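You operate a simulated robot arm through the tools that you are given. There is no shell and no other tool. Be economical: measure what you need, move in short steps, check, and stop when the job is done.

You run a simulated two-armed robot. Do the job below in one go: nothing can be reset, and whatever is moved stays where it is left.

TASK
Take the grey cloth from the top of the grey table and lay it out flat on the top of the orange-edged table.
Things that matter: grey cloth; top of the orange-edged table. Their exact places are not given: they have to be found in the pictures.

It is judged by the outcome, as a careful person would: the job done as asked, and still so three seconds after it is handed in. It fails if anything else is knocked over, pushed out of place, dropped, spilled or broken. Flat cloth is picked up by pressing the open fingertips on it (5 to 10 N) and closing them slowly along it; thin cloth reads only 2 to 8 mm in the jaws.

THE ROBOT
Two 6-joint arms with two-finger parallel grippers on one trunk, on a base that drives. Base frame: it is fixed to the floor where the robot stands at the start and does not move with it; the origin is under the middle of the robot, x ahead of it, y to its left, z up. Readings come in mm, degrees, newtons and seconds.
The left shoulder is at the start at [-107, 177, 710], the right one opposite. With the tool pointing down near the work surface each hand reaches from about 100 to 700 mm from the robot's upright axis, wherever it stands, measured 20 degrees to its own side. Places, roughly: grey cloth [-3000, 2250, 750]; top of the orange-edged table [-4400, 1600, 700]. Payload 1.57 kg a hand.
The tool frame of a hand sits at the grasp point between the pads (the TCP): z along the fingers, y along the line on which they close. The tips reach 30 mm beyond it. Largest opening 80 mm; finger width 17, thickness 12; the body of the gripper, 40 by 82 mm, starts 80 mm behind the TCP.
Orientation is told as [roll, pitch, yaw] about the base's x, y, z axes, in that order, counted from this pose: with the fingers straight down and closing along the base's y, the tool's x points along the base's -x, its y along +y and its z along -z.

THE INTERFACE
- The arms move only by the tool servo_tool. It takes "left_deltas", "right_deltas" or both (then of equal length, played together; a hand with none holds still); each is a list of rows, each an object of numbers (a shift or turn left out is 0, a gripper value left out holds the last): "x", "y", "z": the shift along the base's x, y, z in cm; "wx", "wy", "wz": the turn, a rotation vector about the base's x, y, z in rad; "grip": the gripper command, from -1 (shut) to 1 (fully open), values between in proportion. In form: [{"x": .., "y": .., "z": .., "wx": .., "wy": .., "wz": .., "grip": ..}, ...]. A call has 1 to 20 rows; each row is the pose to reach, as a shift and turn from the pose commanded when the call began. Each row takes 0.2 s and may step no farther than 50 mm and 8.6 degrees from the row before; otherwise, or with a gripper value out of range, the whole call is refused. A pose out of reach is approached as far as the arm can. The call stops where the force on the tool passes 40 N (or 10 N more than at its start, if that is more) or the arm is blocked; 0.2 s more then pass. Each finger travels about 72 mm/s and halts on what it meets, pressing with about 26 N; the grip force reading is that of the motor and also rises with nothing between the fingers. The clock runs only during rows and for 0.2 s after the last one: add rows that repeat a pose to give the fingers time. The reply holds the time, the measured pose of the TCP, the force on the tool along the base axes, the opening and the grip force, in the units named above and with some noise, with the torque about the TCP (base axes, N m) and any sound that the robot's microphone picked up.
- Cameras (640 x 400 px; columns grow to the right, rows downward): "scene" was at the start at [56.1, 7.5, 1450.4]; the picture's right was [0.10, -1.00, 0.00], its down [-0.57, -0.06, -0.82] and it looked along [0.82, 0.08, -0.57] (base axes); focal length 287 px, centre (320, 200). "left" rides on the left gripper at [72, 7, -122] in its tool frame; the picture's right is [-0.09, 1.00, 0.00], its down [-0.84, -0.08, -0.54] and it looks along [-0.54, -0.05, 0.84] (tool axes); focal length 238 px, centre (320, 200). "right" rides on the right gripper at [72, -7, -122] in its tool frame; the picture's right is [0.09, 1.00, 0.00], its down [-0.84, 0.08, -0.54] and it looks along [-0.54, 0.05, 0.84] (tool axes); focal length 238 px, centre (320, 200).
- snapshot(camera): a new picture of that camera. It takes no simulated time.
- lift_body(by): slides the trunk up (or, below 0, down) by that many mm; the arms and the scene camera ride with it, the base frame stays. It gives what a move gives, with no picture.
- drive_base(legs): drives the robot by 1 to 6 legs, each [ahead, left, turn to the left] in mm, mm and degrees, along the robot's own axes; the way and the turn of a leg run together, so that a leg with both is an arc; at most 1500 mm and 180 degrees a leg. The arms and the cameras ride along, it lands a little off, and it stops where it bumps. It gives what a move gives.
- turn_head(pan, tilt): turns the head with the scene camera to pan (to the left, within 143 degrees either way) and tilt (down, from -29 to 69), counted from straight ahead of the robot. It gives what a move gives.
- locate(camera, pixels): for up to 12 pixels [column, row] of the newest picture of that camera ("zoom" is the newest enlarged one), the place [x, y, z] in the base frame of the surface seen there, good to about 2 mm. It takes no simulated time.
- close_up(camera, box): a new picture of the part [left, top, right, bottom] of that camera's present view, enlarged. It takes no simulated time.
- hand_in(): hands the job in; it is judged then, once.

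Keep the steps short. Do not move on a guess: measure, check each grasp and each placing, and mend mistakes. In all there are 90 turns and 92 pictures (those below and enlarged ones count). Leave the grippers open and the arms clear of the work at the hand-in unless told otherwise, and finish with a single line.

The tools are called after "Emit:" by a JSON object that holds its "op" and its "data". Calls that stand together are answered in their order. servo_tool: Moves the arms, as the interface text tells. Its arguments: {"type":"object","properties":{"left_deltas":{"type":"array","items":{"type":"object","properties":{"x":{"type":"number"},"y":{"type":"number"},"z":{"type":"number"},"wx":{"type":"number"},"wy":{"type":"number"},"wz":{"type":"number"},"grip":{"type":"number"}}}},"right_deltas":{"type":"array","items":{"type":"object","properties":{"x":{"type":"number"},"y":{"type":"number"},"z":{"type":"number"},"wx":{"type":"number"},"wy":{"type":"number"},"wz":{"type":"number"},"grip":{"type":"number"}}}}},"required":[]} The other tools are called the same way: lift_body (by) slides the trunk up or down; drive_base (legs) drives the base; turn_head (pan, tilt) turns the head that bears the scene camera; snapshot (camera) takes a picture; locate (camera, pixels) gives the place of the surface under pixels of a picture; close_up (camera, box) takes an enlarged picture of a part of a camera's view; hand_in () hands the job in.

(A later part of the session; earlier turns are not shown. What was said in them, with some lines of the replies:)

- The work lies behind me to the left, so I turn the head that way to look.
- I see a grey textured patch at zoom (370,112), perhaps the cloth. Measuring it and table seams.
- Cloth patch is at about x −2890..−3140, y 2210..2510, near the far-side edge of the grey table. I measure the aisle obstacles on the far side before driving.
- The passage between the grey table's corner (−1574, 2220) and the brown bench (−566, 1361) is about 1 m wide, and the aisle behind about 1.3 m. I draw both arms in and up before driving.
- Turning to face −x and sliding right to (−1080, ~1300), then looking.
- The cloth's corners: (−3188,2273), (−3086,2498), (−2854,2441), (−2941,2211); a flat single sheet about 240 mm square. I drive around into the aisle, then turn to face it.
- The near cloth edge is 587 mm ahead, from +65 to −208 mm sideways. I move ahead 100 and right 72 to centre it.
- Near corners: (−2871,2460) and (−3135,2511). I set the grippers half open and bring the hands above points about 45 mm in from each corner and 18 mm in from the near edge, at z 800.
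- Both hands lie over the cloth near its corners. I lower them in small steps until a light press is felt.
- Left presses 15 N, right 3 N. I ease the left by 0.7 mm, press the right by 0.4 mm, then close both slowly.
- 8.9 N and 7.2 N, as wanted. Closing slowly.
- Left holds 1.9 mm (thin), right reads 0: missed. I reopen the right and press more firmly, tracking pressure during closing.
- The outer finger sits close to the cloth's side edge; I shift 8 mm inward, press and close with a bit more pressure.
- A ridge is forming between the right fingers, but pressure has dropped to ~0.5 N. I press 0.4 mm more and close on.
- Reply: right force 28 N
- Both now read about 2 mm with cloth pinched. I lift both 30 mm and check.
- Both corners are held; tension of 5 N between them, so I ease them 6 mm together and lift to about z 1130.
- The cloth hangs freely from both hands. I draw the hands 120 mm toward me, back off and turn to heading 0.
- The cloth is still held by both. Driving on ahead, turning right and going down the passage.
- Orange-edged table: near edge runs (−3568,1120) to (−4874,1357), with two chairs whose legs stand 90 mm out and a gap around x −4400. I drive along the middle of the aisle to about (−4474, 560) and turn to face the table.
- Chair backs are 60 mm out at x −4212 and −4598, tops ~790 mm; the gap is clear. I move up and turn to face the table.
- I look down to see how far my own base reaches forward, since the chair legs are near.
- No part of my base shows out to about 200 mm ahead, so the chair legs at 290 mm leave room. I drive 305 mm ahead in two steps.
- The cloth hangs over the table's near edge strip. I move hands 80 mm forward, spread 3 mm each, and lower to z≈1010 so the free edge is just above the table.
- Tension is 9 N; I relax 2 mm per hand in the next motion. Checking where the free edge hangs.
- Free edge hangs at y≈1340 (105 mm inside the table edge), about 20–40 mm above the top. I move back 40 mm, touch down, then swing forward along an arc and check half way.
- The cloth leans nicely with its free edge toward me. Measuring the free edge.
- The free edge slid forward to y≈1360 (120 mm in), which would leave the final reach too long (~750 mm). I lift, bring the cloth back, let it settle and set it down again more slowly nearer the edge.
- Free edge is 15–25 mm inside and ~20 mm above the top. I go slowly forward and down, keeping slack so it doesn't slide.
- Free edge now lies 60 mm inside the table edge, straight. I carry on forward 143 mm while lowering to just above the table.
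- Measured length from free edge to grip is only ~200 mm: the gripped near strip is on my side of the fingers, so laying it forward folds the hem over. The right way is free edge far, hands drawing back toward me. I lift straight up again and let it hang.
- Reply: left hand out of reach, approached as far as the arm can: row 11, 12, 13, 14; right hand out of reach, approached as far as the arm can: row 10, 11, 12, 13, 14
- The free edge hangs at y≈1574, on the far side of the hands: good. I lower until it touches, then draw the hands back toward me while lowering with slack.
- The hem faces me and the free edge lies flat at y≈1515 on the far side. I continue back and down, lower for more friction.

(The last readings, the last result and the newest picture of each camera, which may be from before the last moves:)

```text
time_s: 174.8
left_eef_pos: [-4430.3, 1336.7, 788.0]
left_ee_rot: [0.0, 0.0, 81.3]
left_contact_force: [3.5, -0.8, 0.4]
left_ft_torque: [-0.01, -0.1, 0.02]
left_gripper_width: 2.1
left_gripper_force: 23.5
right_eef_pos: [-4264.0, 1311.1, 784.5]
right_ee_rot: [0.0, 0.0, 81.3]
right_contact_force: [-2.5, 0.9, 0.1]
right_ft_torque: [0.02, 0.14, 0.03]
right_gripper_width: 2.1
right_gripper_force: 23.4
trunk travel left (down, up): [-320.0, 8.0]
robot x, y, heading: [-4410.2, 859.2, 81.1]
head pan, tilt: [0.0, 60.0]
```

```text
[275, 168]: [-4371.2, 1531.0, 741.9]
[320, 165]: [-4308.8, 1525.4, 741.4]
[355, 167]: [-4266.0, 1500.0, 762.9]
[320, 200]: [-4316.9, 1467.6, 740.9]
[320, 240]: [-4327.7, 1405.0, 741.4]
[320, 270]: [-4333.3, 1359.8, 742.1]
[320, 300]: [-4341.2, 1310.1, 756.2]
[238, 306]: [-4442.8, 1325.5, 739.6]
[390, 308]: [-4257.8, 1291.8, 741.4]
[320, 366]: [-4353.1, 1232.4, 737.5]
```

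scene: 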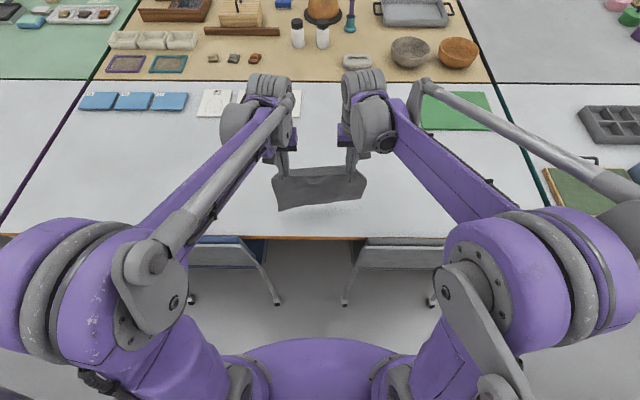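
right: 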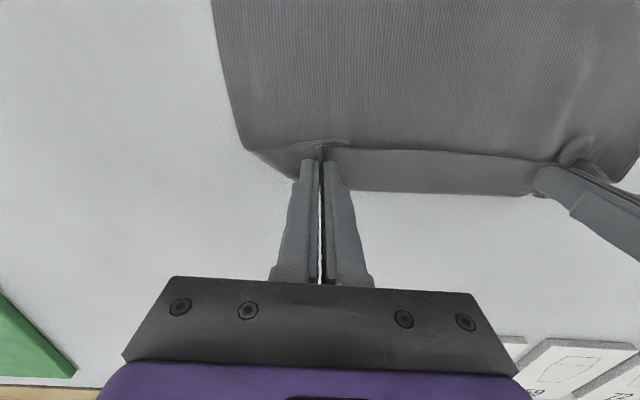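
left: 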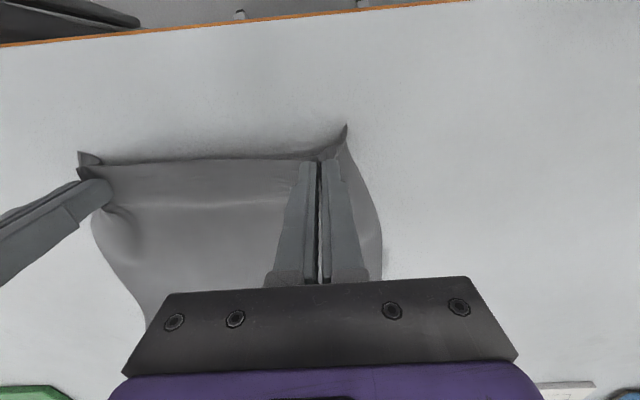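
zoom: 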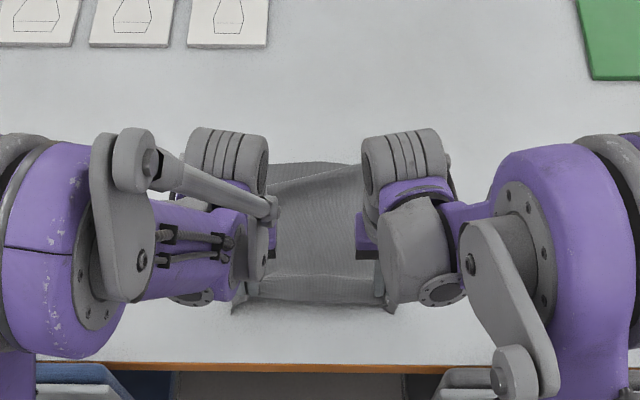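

Free edge at y≈1525, slack of about 30 mm left. I lower the hands to just above the top and draw back 28 mm to flatten it.

Emit:
{"op": "servo_tool", "data": {"left_deltas": [{"x": -0.1, "y": -0.8, "z": -0.5}, {"x": -0.25, "y": -1.5, "z": -1.0}, {"x": -0.35, "y": -2.2, "z": -1.3}, {"x": -0.45, "y": -2.8, "z": -1.3}, {"x": -0.45, "y": -2.8, "z": -1.3}], "right_deltas": [{"x": -0.1, "y": -0.8, "z": -0.4}, {"x": -0.25, "y": -1.5, "z": -0.8}, {"x": -0.35, "y": -2.2, "z": -1.0}, {"x": -0.45, "y": -2.8, "z": -1.0}, {"x": -0.45, "y": -2.8, "z": -1.0}]}}

Emit:
{"op": "close_up", "data": {"camera": "scene", "box": [200, 100, 440, 250]}}

Emit:
{"op": "snapshot", "data": {"camera": "right"}}

Emit:
{"op": "locate", "data": {"camera": "zoom", "pixels": [[270, 168], [320, 165], [355, 167], [320, 180], [320, 220], [320, 270], [320, 300], [320, 320]]}}

```text
time_s: 176.0
left_eef_pos: [-4433.5, 1308.1, 775.8]
left_ee_rot: [0.0, 0.0, 81.2]
left_contact_force: [2.0, -0.2, -0.4]
left_ft_torque: [-0.02, -0.04, 0.01]
left_gripper_width: 1.9
left_gripper_force: 23.6
right_eef_pos: [-4269.3, 1282.3, 777.3]
right_ee_rot: [0.1, 0.1, 81.2]
right_contact_force: [-1.9, 1.3, 0.1]
right_ft_torque: [0.02, 0.05, 0.05]
right_gripper_width: 1.8
right_gripper_force: 23.6
trunk travel left (down, up): [-320.0, 8.0]
robot x, y, heading: [-4415.4, 860.6, 81.2]
head pan, tilt: [0.0, 60.0]
```

```text
2.67 times, centred on (320, 175) of scene
```

zoom: 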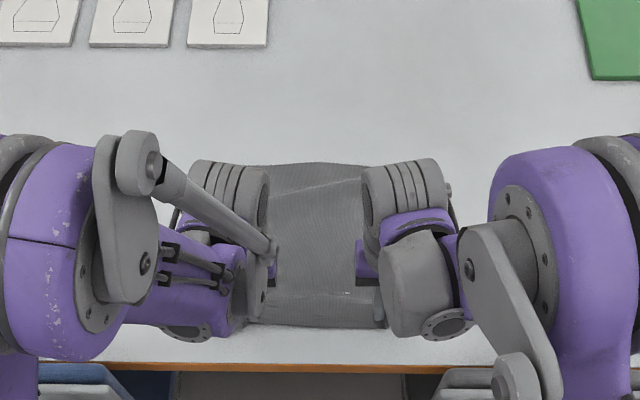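

```text
36 pictures are left
```

right: 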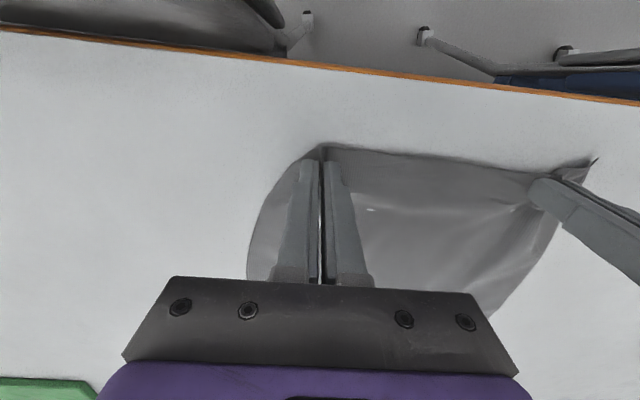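

```text
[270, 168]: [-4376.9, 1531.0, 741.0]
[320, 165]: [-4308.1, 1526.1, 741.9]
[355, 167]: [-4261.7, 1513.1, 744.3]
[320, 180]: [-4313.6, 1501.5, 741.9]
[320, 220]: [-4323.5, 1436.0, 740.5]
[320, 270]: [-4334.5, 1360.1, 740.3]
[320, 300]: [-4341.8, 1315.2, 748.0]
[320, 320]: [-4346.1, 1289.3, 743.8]
```

The cloth lies flat behind the hands. I lower to the table and open the fingers gently to spread the pinched ridges, then look.

Emit:
{"op": "servo_tool", "data": {"left_deltas": [{"z": -0.2}, {"z": -0.4}, {"z": -0.4}, {"z": -0.4, "grip": -0.8}, {"z": -0.4, "grip": -0.6}, {"z": -0.4, "grip": -0.4}, {"z": -0.4, "grip": -0.2}, {"z": -0.4, "grip": 0}, {"z": -0.4, "grip": 0}], "right_deltas": [{"z": -0.25}, {"z": -0.5}, {"z": -0.5}, {"z": -0.5, "grip": -0.8}, {"z": -0.5, "grip": -0.6}, {"z": -0.5, "grip": -0.4}, {"z": -0.5, "grip": -0.2}, {"z": -0.5, "grip": 0}, {"z": -0.5, "grip": 0}]}}

Emit:
{"op": "snapshot", "data": {"camera": "right"}}

Emit:
{"op": "snapshot", "data": {"camera": "left"}}

```text
time_s: 178.0
left_eef_pos: [-4434.9, 1306.8, 771.9]
left_ee_rot: [0.0, 0.0, 81.4]
left_contact_force: [0.5, -0.1, -1.1]
left_ft_torque: [0.04, -0.03, -0.02]
left_gripper_width: 39.9
left_gripper_force: 0.0
right_eef_pos: [-4267.6, 1282.6, 771.6]
right_ee_rot: [0.0, 0.0, 81.3]
right_contact_force: [-1.6, 0.0, 9.5]
right_ft_torque: [-0.02, -0.11, -0.04]
right_gripper_width: 38.3
right_gripper_force: 0.0
trunk travel left (down, up): [-320.0, 8.0]
robot x, y, heading: [-4413.8, 862.6, 81.0]
head pan, tilt: [0.0, 60.0]
```

```text
35 pictures are left
```

right: 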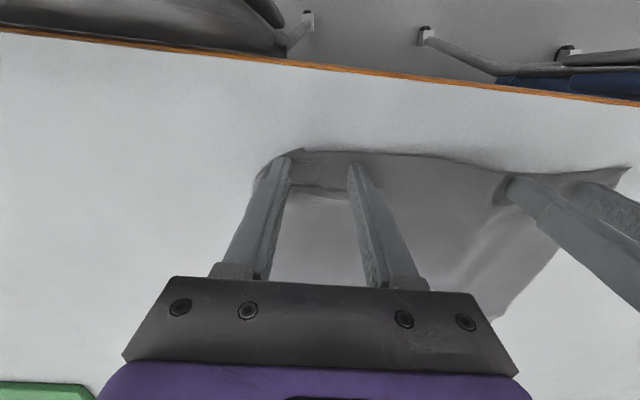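

```text
34 pictures are left
```

left: 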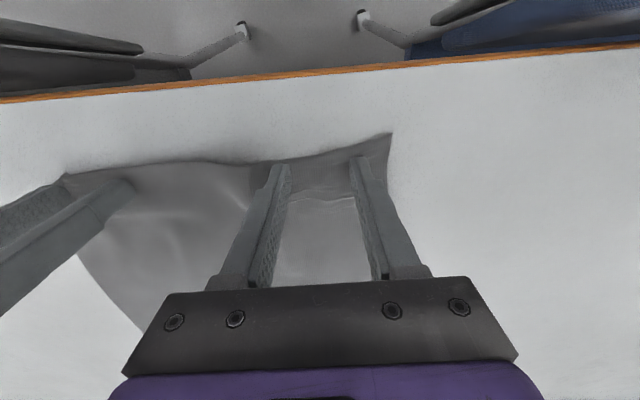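

Released. I lift both hands straight up 60 mm, then draw them up and outwards to see the cloth.

Emit:
{"op": "servo_tool", "data": {"left_deltas": [{"z": 0.5}, {"z": 1.5}, {"z": 3.5}, {"z": 6}, {"z": 10}, {"z": 14, "x": -1}, {"z": 18, "x": -4}, {"z": 22, "x": -7}, {"z": 25, "x": -10}, {"z": 25, "x": -14}, {"z": 25, "x": -18}], "right_deltas": [{"z": 0.5}, {"z": 1.5}, {"z": 3.5}, {"z": 6}, {"z": 10}, {"z": 14, "x": 1}, {"z": 18, "x": 4}, {"z": 22, "x": 7}, {"z": 25, "x": 10}, {"z": 25, "x": 14}, {"z": 25, "x": 18}]}}

Emit:
{"op": "snapshot", "data": {"camera": "scene"}}

Emit:
{"op": "close_up", "data": {"camera": "scene", "box": [240, 140, 400, 240]}}

```text
time_s: 180.4
left_eef_pos: [-4610.9, 1308.0, 1022.4]
left_ee_rot: [0.0, 0.0, 81.2]
left_contact_force: [0.2, 0.5, 0.0]
left_ft_torque: [-0.01, 0.0, -0.01]
left_gripper_width: 40.1
left_gripper_force: 0.0
right_eef_pos: [-4091.8, 1284.1, 1023.0]
right_ee_rot: [0.0, 0.0, 81.3]
right_contact_force: [-0.2, 0.6, -0.8]
right_ft_torque: [0.03, -0.01, 0.0]
right_gripper_width: 40.0
right_gripper_force: 0.0
trunk travel left (down, up): [-320.0, 8.0]
robot x, y, heading: [-4417.3, 861.8, 81.1]
head pan, tilt: [0.0, 60.0]
```

```text
33 pictures are left
```

scene: 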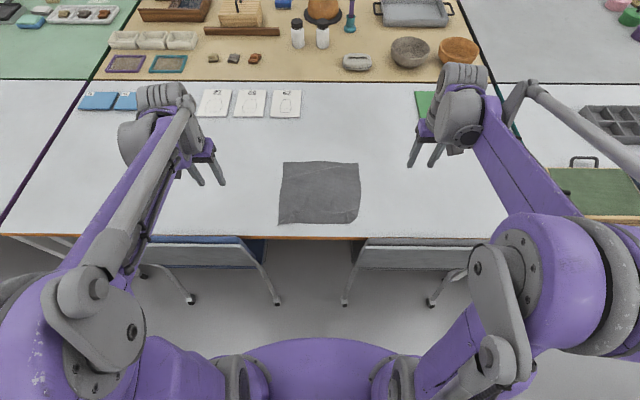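

```text
4.00 times, centred on (320, 190) of scene
```

zoom: 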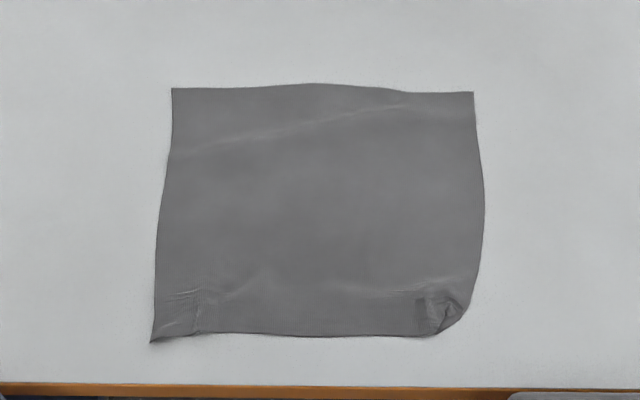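

Nearly flat, but the near right corner (zoom (445,310)) is folded. I look closer.

Emit:
{"op": "close_up", "data": {"camera": "scene", "box": [330, 200, 370, 225]}}

Emit:
{"op": "locate", "data": {"camera": "zoom", "pixels": [[420, 150], [450, 200], [320, 150], [320, 220], [300, 270], [400, 300], [470, 250], [500, 180]]}}

Emit:
{"op": "snapshot", "data": {"camera": "right"}}

```text
16.00 times, centred on (350, 212) of scene
```

zoom: 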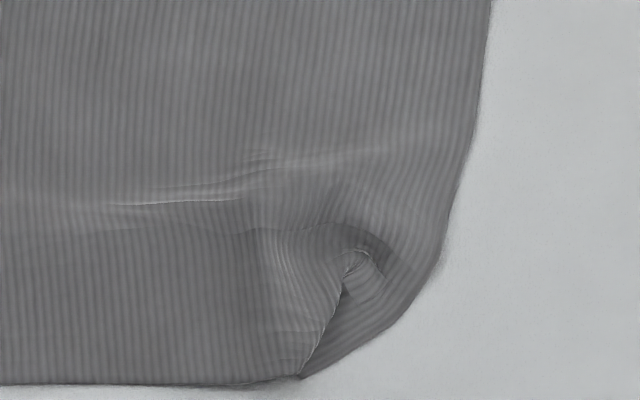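

```text
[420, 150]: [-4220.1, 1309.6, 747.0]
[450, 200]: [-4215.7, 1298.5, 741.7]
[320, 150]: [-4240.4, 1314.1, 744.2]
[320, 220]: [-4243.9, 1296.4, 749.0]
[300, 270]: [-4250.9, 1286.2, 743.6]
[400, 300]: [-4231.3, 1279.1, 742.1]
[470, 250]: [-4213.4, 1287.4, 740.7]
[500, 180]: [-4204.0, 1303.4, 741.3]
```

```text
30 pictures are left
```

right: 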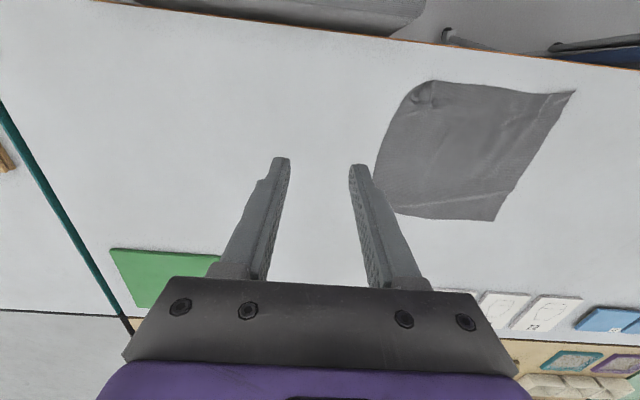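

The near right corner is folded over on top by ~40 mm. Plan: left hand pins the cloth's middle, and the right hand with shut fingers sweeps the flap out toward the corner. First moving left over (−4345,1400) and right over (−4244,1335), at z≈800.

Emit:
{"op": "servo_tool", "data": {"left_deltas": [{"x": 4.4, "y": 1.5}, {"x": 8.8, "y": 3}, {"x": 13.2, "y": 4.5}, {"x": 17.6, "y": 6}, {"x": 22, "y": 7.6}, {"x": 26.6, "y": 9.2}, {"x": 26.6, "y": 9.2, "z": -4.5}, {"x": 26.6, "y": 9.2, "z": -9}, {"x": 26.6, "y": 9.2, "z": -13.5}, {"x": 26.6, "y": 9.2, "z": -18}, {"x": 26.6, "y": 9.2, "z": -22.2}], "right_deltas": [{"x": 0, "grip": -0.3}, {"x": 0, "grip": -0.6}, {"x": -3, "y": 1, "grip": -1}, {"x": -6, "y": 2}, {"x": -9, "y": 3}, {"x": -12, "y": 4}, {"x": -15.2, "y": 5.1}, {"x": -15.2, "y": 5.1, "z": -4.5}, {"x": -15.2, "y": 5.1, "z": -9}, {"x": -15.2, "y": 5.1, "z": -13.5}, {"x": -15.2, "y": 5.1, "z": -18}]}}

Emit:
{"op": "snapshot", "data": {"camera": "right"}}

```text
time_s: 182.8
left_eef_pos: [-4349.6, 1400.8, 796.2]
left_ee_rot: [0.0, 0.1, 81.4]
left_contact_force: [-0.4, 0.1, -0.8]
left_ft_torque: [-0.06, 0.0, 0.02]
left_gripper_width: 39.9
left_gripper_force: 0.0
right_eef_pos: [-4239.7, 1332.8, 841.1]
right_ee_rot: [0.0, 0.2, 81.3]
right_contact_force: [0.3, 0.8, -0.3]
right_ft_torque: [-0.01, -0.03, 0.02]
right_gripper_width: 0.0
right_gripper_force: 21.5
trunk travel left (down, up): [-320.0, 8.0]
robot x, y, heading: [-4414.0, 865.3, 81.1]
head pan, tilt: [0.0, 60.0]
```

```text
29 pictures are left
```

right: 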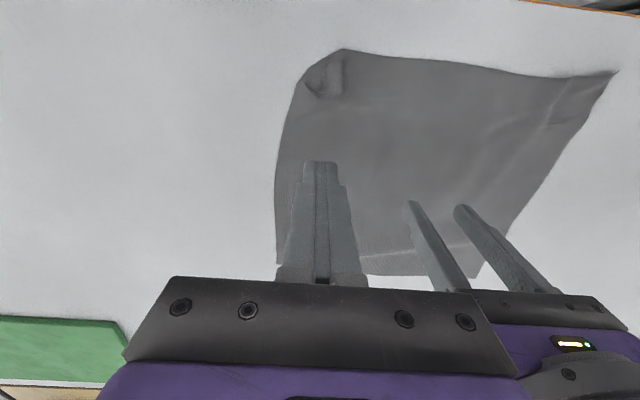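

Emit:
{"op": "servo_tool", "data": {"left_deltas": [{"z": -1.5}, {"z": -2.6}, {"z": -2.85}, {"z": -2.85}], "right_deltas": [{"z": -2}, {"z": -4}, {"z": -6}, {"z": -6.5}]}}

Emit:
{"op": "close_up", "data": {"camera": "right", "box": [200, 50, 440, 200]}}

```text
time_s: 183.8
left_eef_pos: [-4349.4, 1400.3, 770.3]
left_ee_rot: [0.0, 0.0, 81.3]
left_contact_force: [1.2, 1.9, 11.1]
left_ft_torque: [0.02, -0.05, -0.01]
left_gripper_width: 40.0
left_gripper_force: 0.0
right_eef_pos: [-4240.6, 1334.4, 778.3]
right_ee_rot: [-0.1, 0.0, 81.3]
right_contact_force: [0.4, 0.0, -0.4]
right_ft_torque: [-0.01, -0.02, 0.01]
right_gripper_width: 0.0
right_gripper_force: 21.6
trunk travel left (down, up): [-320.0, 8.0]
robot x, y, heading: [-4413.5, 860.7, 81.1]
head pan, tilt: [0.0, 60.0]
```

```text
2.67 times, centred on (320, 125) of right
```

zoom: 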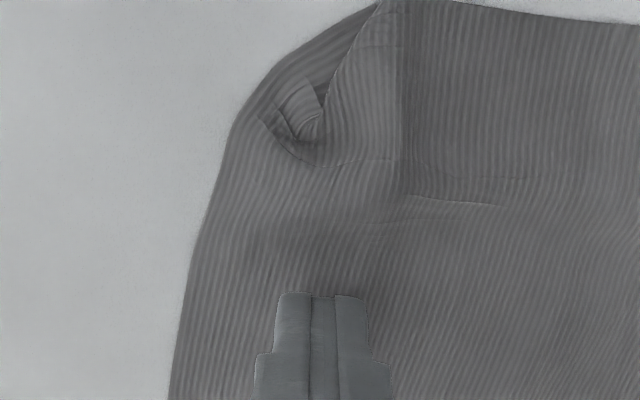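

Emit:
{"op": "close_up", "data": {"camera": "right", "box": [276, 45, 356, 115]}}

Emit:
{"op": "locate", "data": {"camera": "zoom", "pixels": [[150, 250], [200, 290], [250, 250], [330, 200], [450, 200], [300, 130], [150, 150], [400, 350], [220, 220], [430, 60], [350, 280], [500, 300]]}}

```text
5.71 times, centred on (316, 80) of right
```

zoom: 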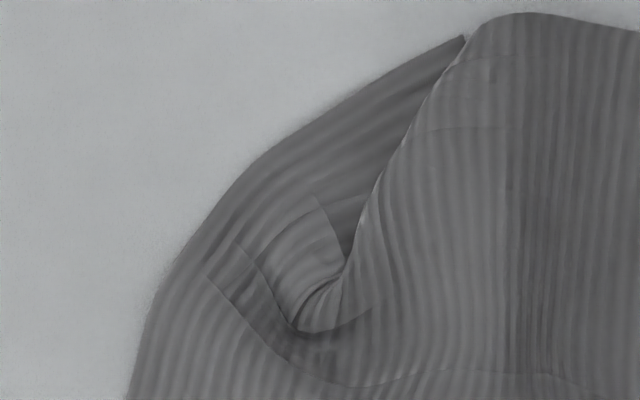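

```text
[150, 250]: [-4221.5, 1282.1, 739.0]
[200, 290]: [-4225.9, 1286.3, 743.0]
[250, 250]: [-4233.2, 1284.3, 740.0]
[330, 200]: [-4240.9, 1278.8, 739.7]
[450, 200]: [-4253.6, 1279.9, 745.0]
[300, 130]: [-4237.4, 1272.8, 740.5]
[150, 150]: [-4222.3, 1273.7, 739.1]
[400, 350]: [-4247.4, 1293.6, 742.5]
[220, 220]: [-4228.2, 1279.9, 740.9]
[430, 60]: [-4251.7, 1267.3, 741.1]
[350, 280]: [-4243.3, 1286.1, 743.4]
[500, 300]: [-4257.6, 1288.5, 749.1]
```

On close view the corner isn't folded over: the pinched pleat flopped toward it and drew the corner inward (tip now ~(−4254,1265), should be ~(−4228,1247)). I press the shut right fingertips on the single-layer corner piece at (−4228,1275) and drag it outward.

Emit:
{"op": "servo_tool", "data": {"right_deltas": [{"z": 1}, {"x": 0.6, "y": -3, "z": 1}, {"x": 1.26, "y": -5.9, "z": 1}, {"x": 1.26, "y": -5.9, "z": 0}, {"x": 1.26, "y": -5.9, "z": -0.55}, {"x": 1.26, "y": -5.9, "z": -0.7}, {"x": 1.26, "y": -5.9, "z": -0.7}]}}

Emit:
{"op": "close_up", "data": {"camera": "right", "box": [240, 80, 400, 180]}}

```text
time_s: 185.4
left_eef_pos: [-4348.9, 1399.8, 770.4]
left_ee_rot: [0.0, 0.0, 81.2]
left_contact_force: [0.4, -0.7, 1.4]
left_ft_torque: [-0.01, -0.03, -0.01]
left_gripper_width: 39.9
left_gripper_force: 0.1
right_eef_pos: [-4228.5, 1274.2, 770.3]
right_ee_rot: [0.1, -0.1, 81.4]
right_contact_force: [0.7, -0.2, 24.5]
right_ft_torque: [0.12, 0.16, 0.0]
right_gripper_width: 0.0
right_gripper_force: 21.0
trunk travel left (down, up): [-320.0, 8.0]
robot x, y, heading: [-4413.5, 857.6, 81.0]
head pan, tilt: [0.0, 60.0]
```

```text
4.00 times, centred on (320, 130) of right
```

zoom: 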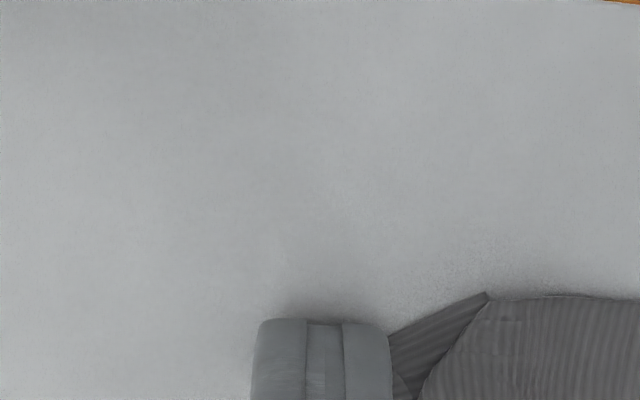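

24 N is too firm; ease 0.4 mm, then drag outward 22 mm.

Emit:
{"op": "servo_tool", "data": {"left_deltas": [{"z": -0.02}, {"z": -0.02}, {"z": -0.02}, {"z": -0.02}, {"z": -0.02}, {"z": -0.02}, {"z": -0.02}, {"z": -0.02}], "right_deltas": [{"z": 0.04}, {"z": 0.04, "x": 0.3, "y": -0.15}, {"z": 0.04, "x": 0.6, "y": -0.3}, {"z": 0.04, "x": 0.9, "y": -0.45}, {"z": 0.04, "x": 1.2, "y": -0.6}, {"z": 0.04, "x": 1.5, "y": -0.75}, {"z": 0.04, "x": 1.8, "y": -0.9}, {"z": 0.04, "x": 2.0, "y": -1.0}]}}

Emit:
{"op": "snapshot", "data": {"camera": "right"}}

```text
time_s: 187.2
left_eef_pos: [-4350.5, 1399.3, 771.0]
left_ee_rot: [-0.1, -0.2, 81.3]
left_contact_force: [0.6, -0.9, 1.0]
left_ft_torque: [0.05, -0.02, -0.01]
left_gripper_width: 39.8
left_gripper_force: 0.1
right_eef_pos: [-4209.0, 1264.7, 770.2]
right_ee_rot: [0.0, -0.1, 81.3]
right_contact_force: [-7.5, 2.9, 32.7]
right_ft_torque: [0.25, 0.39, 0.05]
right_gripper_width: 0.2
right_gripper_force: 21.3
trunk travel left (down, up): [-320.0, 8.0]
robot x, y, heading: [-4412.8, 862.7, 81.0]
head pan, tilt: [0.0, 60.0]
```

```text
25 pictures are left
```

right: 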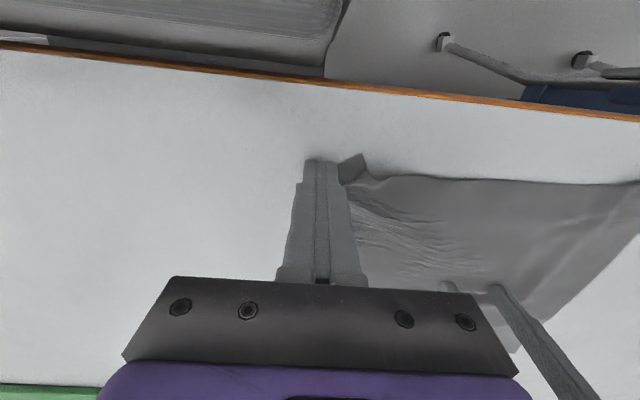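

The corner has come out at (352,162). I lift the right hand and look.

Emit:
{"op": "servo_tool", "data": {"right_deltas": [{"z": 0.5}, {"z": 2}, {"z": 5}, {"z": 8, "x": 2}, {"z": 12, "x": 5}, {"z": 16, "x": 9}, {"z": 20, "x": 13}]}}

Emit:
{"op": "close_up", "data": {"camera": "scene", "box": [240, 140, 400, 240]}}

```text
refused: row 6 steps farther than a row can; nothing moved
```

```text
4.00 times, centred on (320, 190) of scene
```

zoom: 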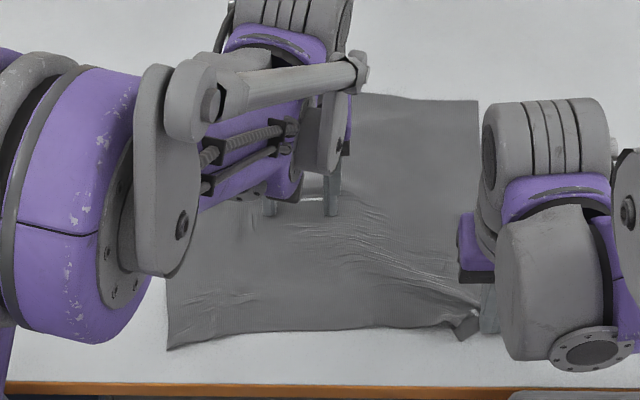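

Emit:
{"op": "servo_tool", "data": {"right_deltas": [{"z": 0.5}, {"z": 2}, {"z": 5}, {"z": 8, "x": 2}, {"z": 11, "x": 5}, {"z": 14, "x": 8}, {"z": 17, "x": 11}]}}

Emit:
{"op": "servo_tool", "data": {"left_deltas": [{"z": 0.5}, {"z": 2}, {"z": 5}, {"z": 8, "x": -2}, {"z": 11, "x": -5}, {"z": 14, "x": -8}, {"z": 17, "x": -11}, {"z": 19, "x": -15}, {"z": 21, "x": -19}, {"z": 22, "x": -23}]}}

Emit:
{"op": "close_up", "data": {"camera": "scene", "box": [240, 140, 400, 240]}}

```text
time_s: 188.8
left_eef_pos: [-4349.3, 1399.3, 770.4]
left_ee_rot: [-0.1, -0.1, 81.3]
left_contact_force: [-2.3, -1.6, 18.7]
left_ft_torque: [-0.09, -0.12, -0.04]
left_gripper_width: 39.2
left_gripper_force: 0.0
right_eef_pos: [-4100.0, 1264.0, 941.6]
right_ee_rot: [0.0, -0.2, 81.3]
right_contact_force: [-0.7, 0.9, 0.0]
right_ft_torque: [0.0, 0.01, 0.02]
right_gripper_width: 0.2
right_gripper_force: 21.6
trunk travel left (down, up): [-320.0, 8.0]
robot x, y, heading: [-4410.7, 862.0, 81.0]
head pan, tilt: [0.0, 60.0]
```

```text
time_s: 191.0
left_eef_pos: [-4577.9, 1402.3, 990.4]
left_ee_rot: [0.0, 0.0, 81.2]
left_contact_force: [0.3, -0.1, 0.1]
left_ft_torque: [0.0, 0.02, 0.01]
left_gripper_width: 40.0
left_gripper_force: 0.0
right_eef_pos: [-4099.2, 1264.2, 941.1]
right_ee_rot: [-0.1, 0.1, 81.2]
right_contact_force: [-0.8, 0.3, -0.3]
right_ft_torque: [0.01, -0.02, -0.01]
right_gripper_width: 0.0
right_gripper_force: 21.3
trunk travel left (down, up): [-320.0, 8.0]
robot x, y, heading: [-4414.7, 863.1, 81.4]
head pan, tilt: [0.0, 60.0]
```

```text
4.00 times, centred on (320, 190) of scene
```

zoom: 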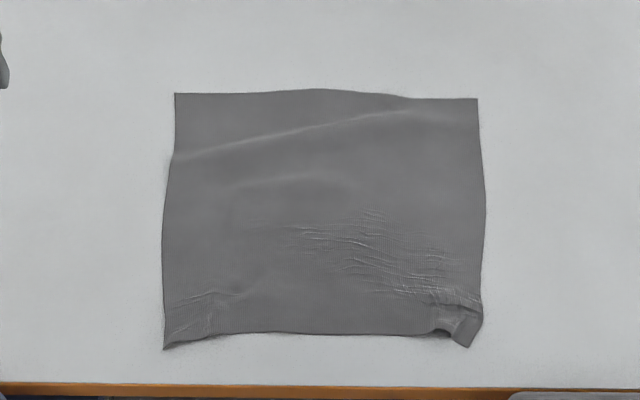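

Much better; only a small pleat remains by the right near corner. Looking closely.

Emit:
{"op": "close_up", "data": {"camera": "scene", "box": [332, 205, 372, 230]}}

Emit:
{"op": "locate", "data": {"camera": "zoom", "pixels": [[330, 350], [440, 310], [250, 350], [300, 270], [400, 250], [200, 270], [440, 200], [360, 330], [285, 310], [200, 180], [420, 150], [300, 150]]}}

```text
16.00 times, centred on (352, 218) of scene
```

zoom: 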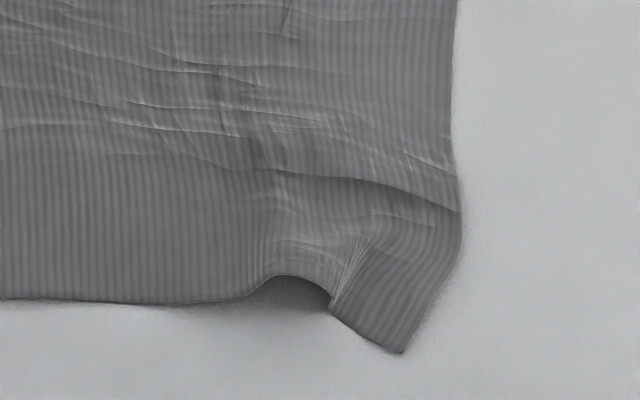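

```text
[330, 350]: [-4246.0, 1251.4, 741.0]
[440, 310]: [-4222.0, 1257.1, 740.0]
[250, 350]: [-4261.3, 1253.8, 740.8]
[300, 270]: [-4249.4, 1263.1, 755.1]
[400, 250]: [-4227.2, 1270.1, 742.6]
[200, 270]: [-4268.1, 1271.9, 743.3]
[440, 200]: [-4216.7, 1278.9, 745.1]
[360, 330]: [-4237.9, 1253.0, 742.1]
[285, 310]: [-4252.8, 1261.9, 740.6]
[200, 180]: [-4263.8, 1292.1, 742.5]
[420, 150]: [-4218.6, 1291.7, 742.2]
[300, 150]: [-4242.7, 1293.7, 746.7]
```

The corner tip is out; a 13 mm arch remains at (−4250,1263). I pin the near hem with the left hand at (−4330,1290) and press the right tips on the corner piece (−4231,1263) to pull it a bit further sideways.

Emit:
{"op": "servo_tool", "data": {"left_deltas": [{"x": 4.1, "y": -1.8}, {"x": 8.2, "y": -3.7}, {"x": 12.3, "y": -5.6}, {"x": 16.4, "y": -7.4}, {"x": 20.5, "y": -9.3}, {"x": 24.8, "y": -11.2}, {"x": 24.8, "y": -11.2, "z": -4.5}, {"x": 24.8, "y": -11.2, "z": -9}, {"x": 24.8, "y": -11.2, "z": -13.5}, {"x": 24.8, "y": -11.2, "z": -18}, {"x": 24.8, "y": -11.2, "z": -20.5}, {"x": 24.8, "y": -11.2, "z": -21.5}, {"x": 24.8, "y": -11.2, "z": -21.5}], "right_deltas": [{"x": 0}, {"x": 0}, {"x": -3.3}, {"x": -6.6}, {"x": -10}, {"x": -13.2, "y": -0.1}, {"x": -13.2, "y": -0.1, "z": -4}, {"x": -13.2, "y": -0.1, "z": -8}, {"x": -13.2, "y": -0.1, "z": -12}, {"x": -13.2, "y": -0.1, "z": -15}, {"x": -13.2, "y": -0.1, "z": -16}, {"x": -13.2, "y": -0.1, "z": -16.4}, {"x": -13.2, "y": -0.1, "z": -16.4}]}}

```text
time_s: 193.8
left_eef_pos: [-4329.3, 1287.5, 777.5]
left_ee_rot: [0.1, 0.0, 81.3]
left_contact_force: [-0.2, -0.3, -0.6]
left_ft_torque: [0.04, 0.0, -0.02]
left_gripper_width: 40.1
left_gripper_force: 0.0
right_eef_pos: [-4228.9, 1264.1, 776.9]
right_ee_rot: [0.0, -0.1, 81.4]
right_contact_force: [-0.4, -0.4, 0.4]
right_ft_torque: [0.02, 0.0, -0.02]
right_gripper_width: 0.1
right_gripper_force: 22.0
trunk travel left (down, up): [-320.0, 8.0]
robot x, y, heading: [-4414.1, 862.6, 81.1]
head pan, tilt: [0.0, 60.0]
```

Emit:
{"op": "servo_tool", "data": {"left_deltas": [{"z": -0.4}, {"z": -0.62}, {"z": -0.65}, {"z": -0.65}], "right_deltas": [{"z": -0.3}, {"z": -0.5}, {"z": -0.55}, {"z": -0.55}]}}

```text
time_s: 194.8
left_eef_pos: [-4329.4, 1288.2, 771.4]
left_ee_rot: [-0.1, -0.1, 81.3]
left_contact_force: [-0.3, 2.3, 20.4]
left_ft_torque: [-0.04, 0.02, -0.03]
left_gripper_width: 40.0
left_gripper_force: 0.2
right_eef_pos: [-4230.2, 1264.2, 772.2]
right_ee_rot: [-0.1, 0.0, 81.2]
right_contact_force: [-0.5, 0.8, 0.4]
right_ft_torque: [-0.02, 0.0, 0.03]
right_gripper_width: 0.1
right_gripper_force: 21.5
trunk travel left (down, up): [-320.0, 8.0]
robot x, y, heading: [-4412.1, 860.7, 81.4]
head pan, tilt: [0.0, 60.0]
```

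Emit:
{"op": "servo_tool", "data": {"right_deltas": [{"z": -0.05}, {"z": -0.07}, {"z": -0.07}]}}

```text
time_s: 195.6
left_eef_pos: [-4329.0, 1287.1, 770.3]
left_ee_rot: [0.1, -0.1, 81.3]
left_contact_force: [0.2, 5.3, 30.1]
left_ft_torque: [0.04, 0.04, 0.01]
left_gripper_width: 39.8
left_gripper_force: 0.0
right_eef_pos: [-4230.5, 1263.9, 771.7]
right_ee_rot: [0.0, -0.1, 81.3]
right_contact_force: [0.4, -0.7, 1.7]
right_ft_torque: [0.0, -0.02, 0.01]
right_gripper_width: 0.2
right_gripper_force: 21.4
trunk travel left (down, up): [-320.0, 8.0]
robot x, y, heading: [-4414.0, 858.0, 81.1]
head pan, tilt: [0.0, 60.0]
```

Emit:
{"op": "servo_tool", "data": {"left_deltas": [{"z": 0.05}, {"z": 0.05}, {"z": 0.05}], "right_deltas": [{"z": -0.03}, {"z": -0.03}, {"z": -0.03}]}}

```text
time_s: 196.4
left_eef_pos: [-4330.7, 1288.2, 771.4]
left_ee_rot: [0.0, -0.1, 81.4]
left_contact_force: [-0.3, 4.6, 23.9]
left_ft_torque: [0.03, -0.01, -0.01]
left_gripper_width: 40.1
left_gripper_force: 0.2
right_eef_pos: [-4230.3, 1264.1, 771.0]
right_ee_rot: [0.0, -0.1, 81.3]
right_contact_force: [0.4, -1.8, 11.5]
right_ft_torque: [-0.03, -0.04, 0.03]
right_gripper_width: 0.0
right_gripper_force: 21.6
trunk travel left (down, up): [-320.0, 8.0]
robot x, y, heading: [-4411.6, 859.0, 80.9]
head pan, tilt: [0.0, 60.0]
```

Right presses 11.5 N. Dragging it sideways 16 mm, then lifting it.

Emit:
{"op": "servo_tool", "data": {"left_deltas": [{"z": 0.03}, {"z": 0.03}, {"z": 0.03}, {"z": 0.03}, {"z": 0.03}, {"z": 0.03}, {"z": 0.03}], "right_deltas": [{"x": 0.25}, {"x": 0.5}, {"x": 0.8}, {"x": 1.1}, {"x": 1.4}, {"x": 1.6, "y": 0.1}, {"x": 1.6, "y": 0.1}]}}

Emit:
{"op": "servo_tool", "data": {"right_deltas": [{"z": 0.5}, {"z": 2}, {"z": 5}, {"z": 8, "x": 2}, {"z": 11, "x": 5}, {"z": 14, "x": 8}, {"z": 17, "x": 11}]}}

Emit:
{"op": "close_up", "data": {"camera": "scene", "box": [332, 205, 372, 230]}}

```text
time_s: 198.0
left_eef_pos: [-4330.5, 1286.2, 771.5]
left_ee_rot: [-0.1, -0.1, 81.3]
left_contact_force: [4.6, -0.6, 7.6]
left_ft_torque: [0.01, 0.0, 0.01]
left_gripper_width: 39.3
left_gripper_force: 0.0
right_eef_pos: [-4214.9, 1263.7, 771.7]
right_ee_rot: [0.0, -0.1, 81.3]
right_contact_force: [-11.5, -2.2, 28.8]
right_ft_torque: [-0.03, 0.4, 0.06]
right_gripper_width: 0.0
right_gripper_force: 20.9
trunk travel left (down, up): [-320.0, 8.0]
robot x, y, heading: [-4415.5, 860.0, 81.4]
head pan, tilt: [0.0, 60.0]
```

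```text
time_s: 199.6
left_eef_pos: [-4330.4, 1286.2, 771.3]
left_ee_rot: [-0.1, -0.1, 81.4]
left_contact_force: [-2.7, -4.3, 26.7]
left_ft_torque: [-0.19, 0.09, -0.03]
left_gripper_width: 38.8
left_gripper_force: 0.1
right_eef_pos: [-4103.1, 1263.8, 942.3]
right_ee_rot: [0.0, 0.0, 81.3]
right_contact_force: [-0.4, -0.1, -0.6]
right_ft_torque: [-0.02, 0.03, -0.01]
right_gripper_width: 0.1
right_gripper_force: 21.8
trunk travel left (down, up): [-320.0, 8.0]
robot x, y, heading: [-4414.8, 858.6, 81.2]
head pan, tilt: [0.0, 60.0]
```

```text
16.00 times, centred on (352, 218) of scene
```

zoom: 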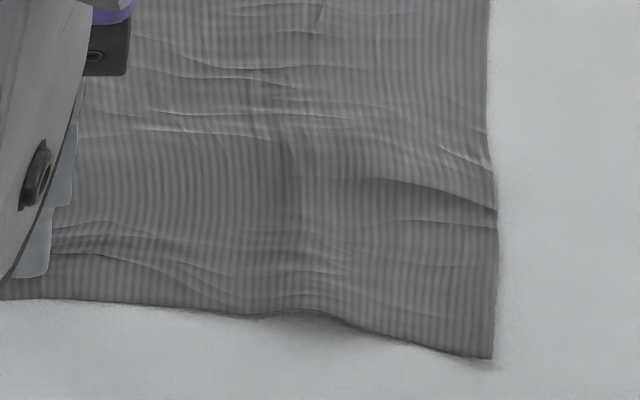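

The corner is now spread out flat. I lift the left hand away and look at the whole cloth.

Emit:
{"op": "servo_tool", "data": {"left_deltas": [{"z": 0.5}, {"z": 2}, {"z": 5}, {"z": 8, "x": -2}, {"z": 11, "x": -5}, {"z": 14, "x": -8}, {"z": 17, "x": -11}, {"z": 19, "x": -15}, {"z": 21, "x": -19}, {"z": 22, "x": -23}]}}

Emit:
{"op": "close_up", "data": {"camera": "scene", "box": [240, 140, 400, 240]}}

Emit:
{"op": "locate", "data": {"camera": "zoom", "pixels": [[177, 95], [475, 101], [487, 345], [165, 345], [320, 330], [430, 300], [250, 145], [400, 115], [400, 260], [200, 310], [320, 200], [320, 384]]}}

```text
time_s: 201.8
left_eef_pos: [-4559.6, 1289.4, 990.3]
left_ee_rot: [0.0, 0.0, 81.2]
left_contact_force: [0.8, 0.0, -0.3]
left_ft_torque: [0.02, -0.02, 0.0]
left_gripper_width: 40.1
left_gripper_force: 0.1
right_eef_pos: [-4103.0, 1265.3, 939.5]
right_ee_rot: [0.0, 0.1, 81.2]
right_contact_force: [0.8, 0.5, 0.4]
right_ft_torque: [-0.01, -0.01, 0.02]
right_gripper_width: 0.0
right_gripper_force: 21.0
trunk travel left (down, up): [-320.0, 8.0]
robot x, y, heading: [-4412.3, 861.8, 81.2]
head pan, tilt: [0.0, 60.0]
```

```text
4.00 times, centred on (320, 190) of scene
```

zoom: 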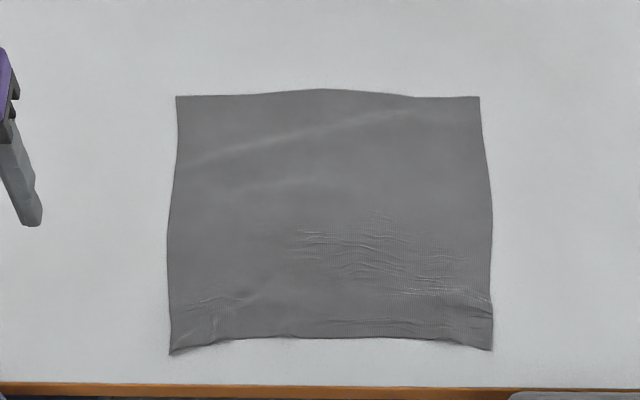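

```text
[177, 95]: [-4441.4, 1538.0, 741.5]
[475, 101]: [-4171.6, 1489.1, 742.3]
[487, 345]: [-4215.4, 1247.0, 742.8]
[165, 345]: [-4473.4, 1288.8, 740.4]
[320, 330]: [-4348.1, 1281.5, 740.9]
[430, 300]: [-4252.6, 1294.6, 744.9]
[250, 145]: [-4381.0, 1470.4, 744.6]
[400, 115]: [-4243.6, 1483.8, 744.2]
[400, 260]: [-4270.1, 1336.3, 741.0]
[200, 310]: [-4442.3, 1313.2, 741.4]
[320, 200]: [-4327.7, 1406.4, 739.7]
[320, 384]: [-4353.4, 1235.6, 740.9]
```

The cloth is spread flat (about 274 × 245 mm, ripples of at most ~4 mm), wholly on the table. I open the grippers, raise the hands and back away.

Emit:
{"op": "servo_tool", "data": {"left_deltas": [{"z": 4, "grip": 0.5}, {"z": 8, "grip": 1}, {"z": 12, "grip": 1}], "right_deltas": [{"z": 4, "grip": 0}, {"z": 8, "grip": 1}, {"z": 12, "grip": 1}, {"z": 16, "grip": 1}]}}

Emit:
{"op": "drive_base", "data": {"legs": [[-300, 0, 0]]}}

Emit:
{"op": "turn_head", "data": {"pan": 0, "tilt": 45}}

Emit:
{"op": "snapshot", "data": {"camera": "scene"}}

```text
refused: give rows for one hand, or as many for the one as for the other
```

```text
time_s: 203.8
left_eef_pos: [-4605.7, 991.4, 990.3]
left_ee_rot: [0.1, 0.0, 81.6]
left_contact_force: [0.1, 0.3, -0.4]
left_ft_torque: [-0.03, 0.02, 0.02]
left_gripper_width: 40.1
left_gripper_force: 0.0
right_eef_pos: [-4151.6, 967.9, 939.8]
right_ee_rot: [0.0, -0.1, 81.7]
right_contact_force: [-0.8, -0.1, 0.1]
right_ft_torque: [0.01, 0.01, 0.02]
right_gripper_width: 0.0
right_gripper_force: 21.6
trunk travel left (down, up): [-320.0, 8.0]
robot x, y, heading: [-4458.0, 561.7, 81.7]
head pan, tilt: [0.0, 60.0]
```

```text
time_s: 204.6
left_eef_pos: [-4605.3, 989.0, 990.9]
left_ee_rot: [0.0, 0.1, 81.6]
left_contact_force: [0.0, 0.3, 0.0]
left_ft_torque: [0.01, 0.02, -0.01]
left_gripper_width: 40.1
left_gripper_force: 0.0
right_eef_pos: [-4150.9, 967.9, 941.0]
right_ee_rot: [0.0, -0.1, 81.6]
right_contact_force: [-0.3, -0.3, 0.5]
right_ft_torque: [0.01, 0.01, -0.02]
right_gripper_width: 0.0
right_gripper_force: 21.9
trunk travel left (down, up): [-320.0, 8.0]
robot x, y, heading: [-4461.3, 560.9, 81.7]
head pan, tilt: [0.0, 45.0]
```

```text
19 pictures are left
```

scene: 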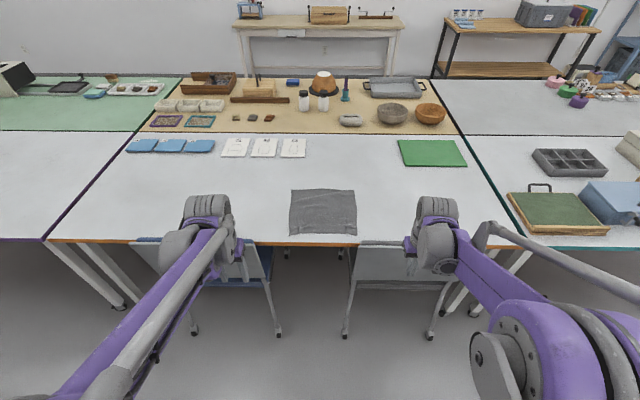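

The cloth lies flat on the orange-edged table and nothing else has been disturbed. The hands cleared it safely; I open both grippers fully.

Emit:
{"op": "servo_tool", "data": {"left_deltas": [{"grip": 0.5}, {"grip": 1}, {"grip": 1}, {"grip": 1}], "right_deltas": [{"grip": -0.3}, {"grip": 0.4}, {"grip": 1}, {"grip": 1}]}}

Emit:
{"op": "close_up", "data": {"camera": "scene", "box": [260, 170, 388, 250]}}

```text
time_s: 205.6
left_eef_pos: [-4606.4, 989.2, 990.4]
left_ee_rot: [-0.1, 0.1, 81.7]
left_contact_force: [0.1, 0.1, -0.5]
left_ft_torque: [0.01, 0.01, 0.02]
left_gripper_width: 80.1
left_gripper_force: 0.0
right_eef_pos: [-4151.2, 967.2, 941.0]
right_ee_rot: [0.1, 0.0, 81.6]
right_contact_force: [1.0, 0.1, 0.7]
right_ft_torque: [0.02, 0.0, -0.03]
right_gripper_width: 80.2
right_gripper_force: 0.0
trunk travel left (down, up): [-320.0, 8.0]
robot x, y, heading: [-4456.4, 561.9, 81.5]
head pan, tilt: [0.0, 45.0]
```

```text
5.00 times, centred on (324, 210) of scene
```

zoom: 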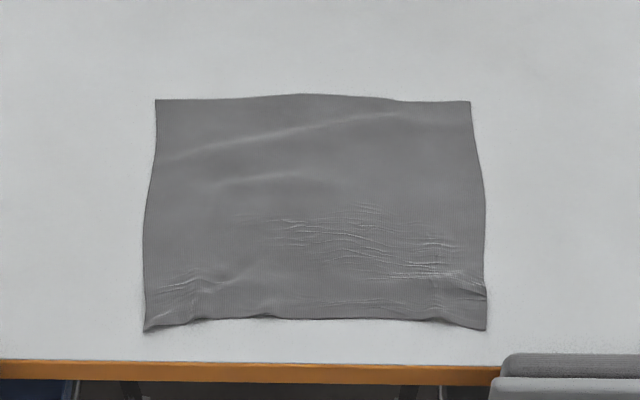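

The cloth is flat, the grippers are open and clear; handing in.

Emit:
{"op": "hand_in", "data": {}}

```text
The job is handed in.
```

The grey cloth now lies flat on top of the orange-edged table, with ripples of a few millimetres at most; the pictures show nothing else disturbed, and the grippers are open and clear.
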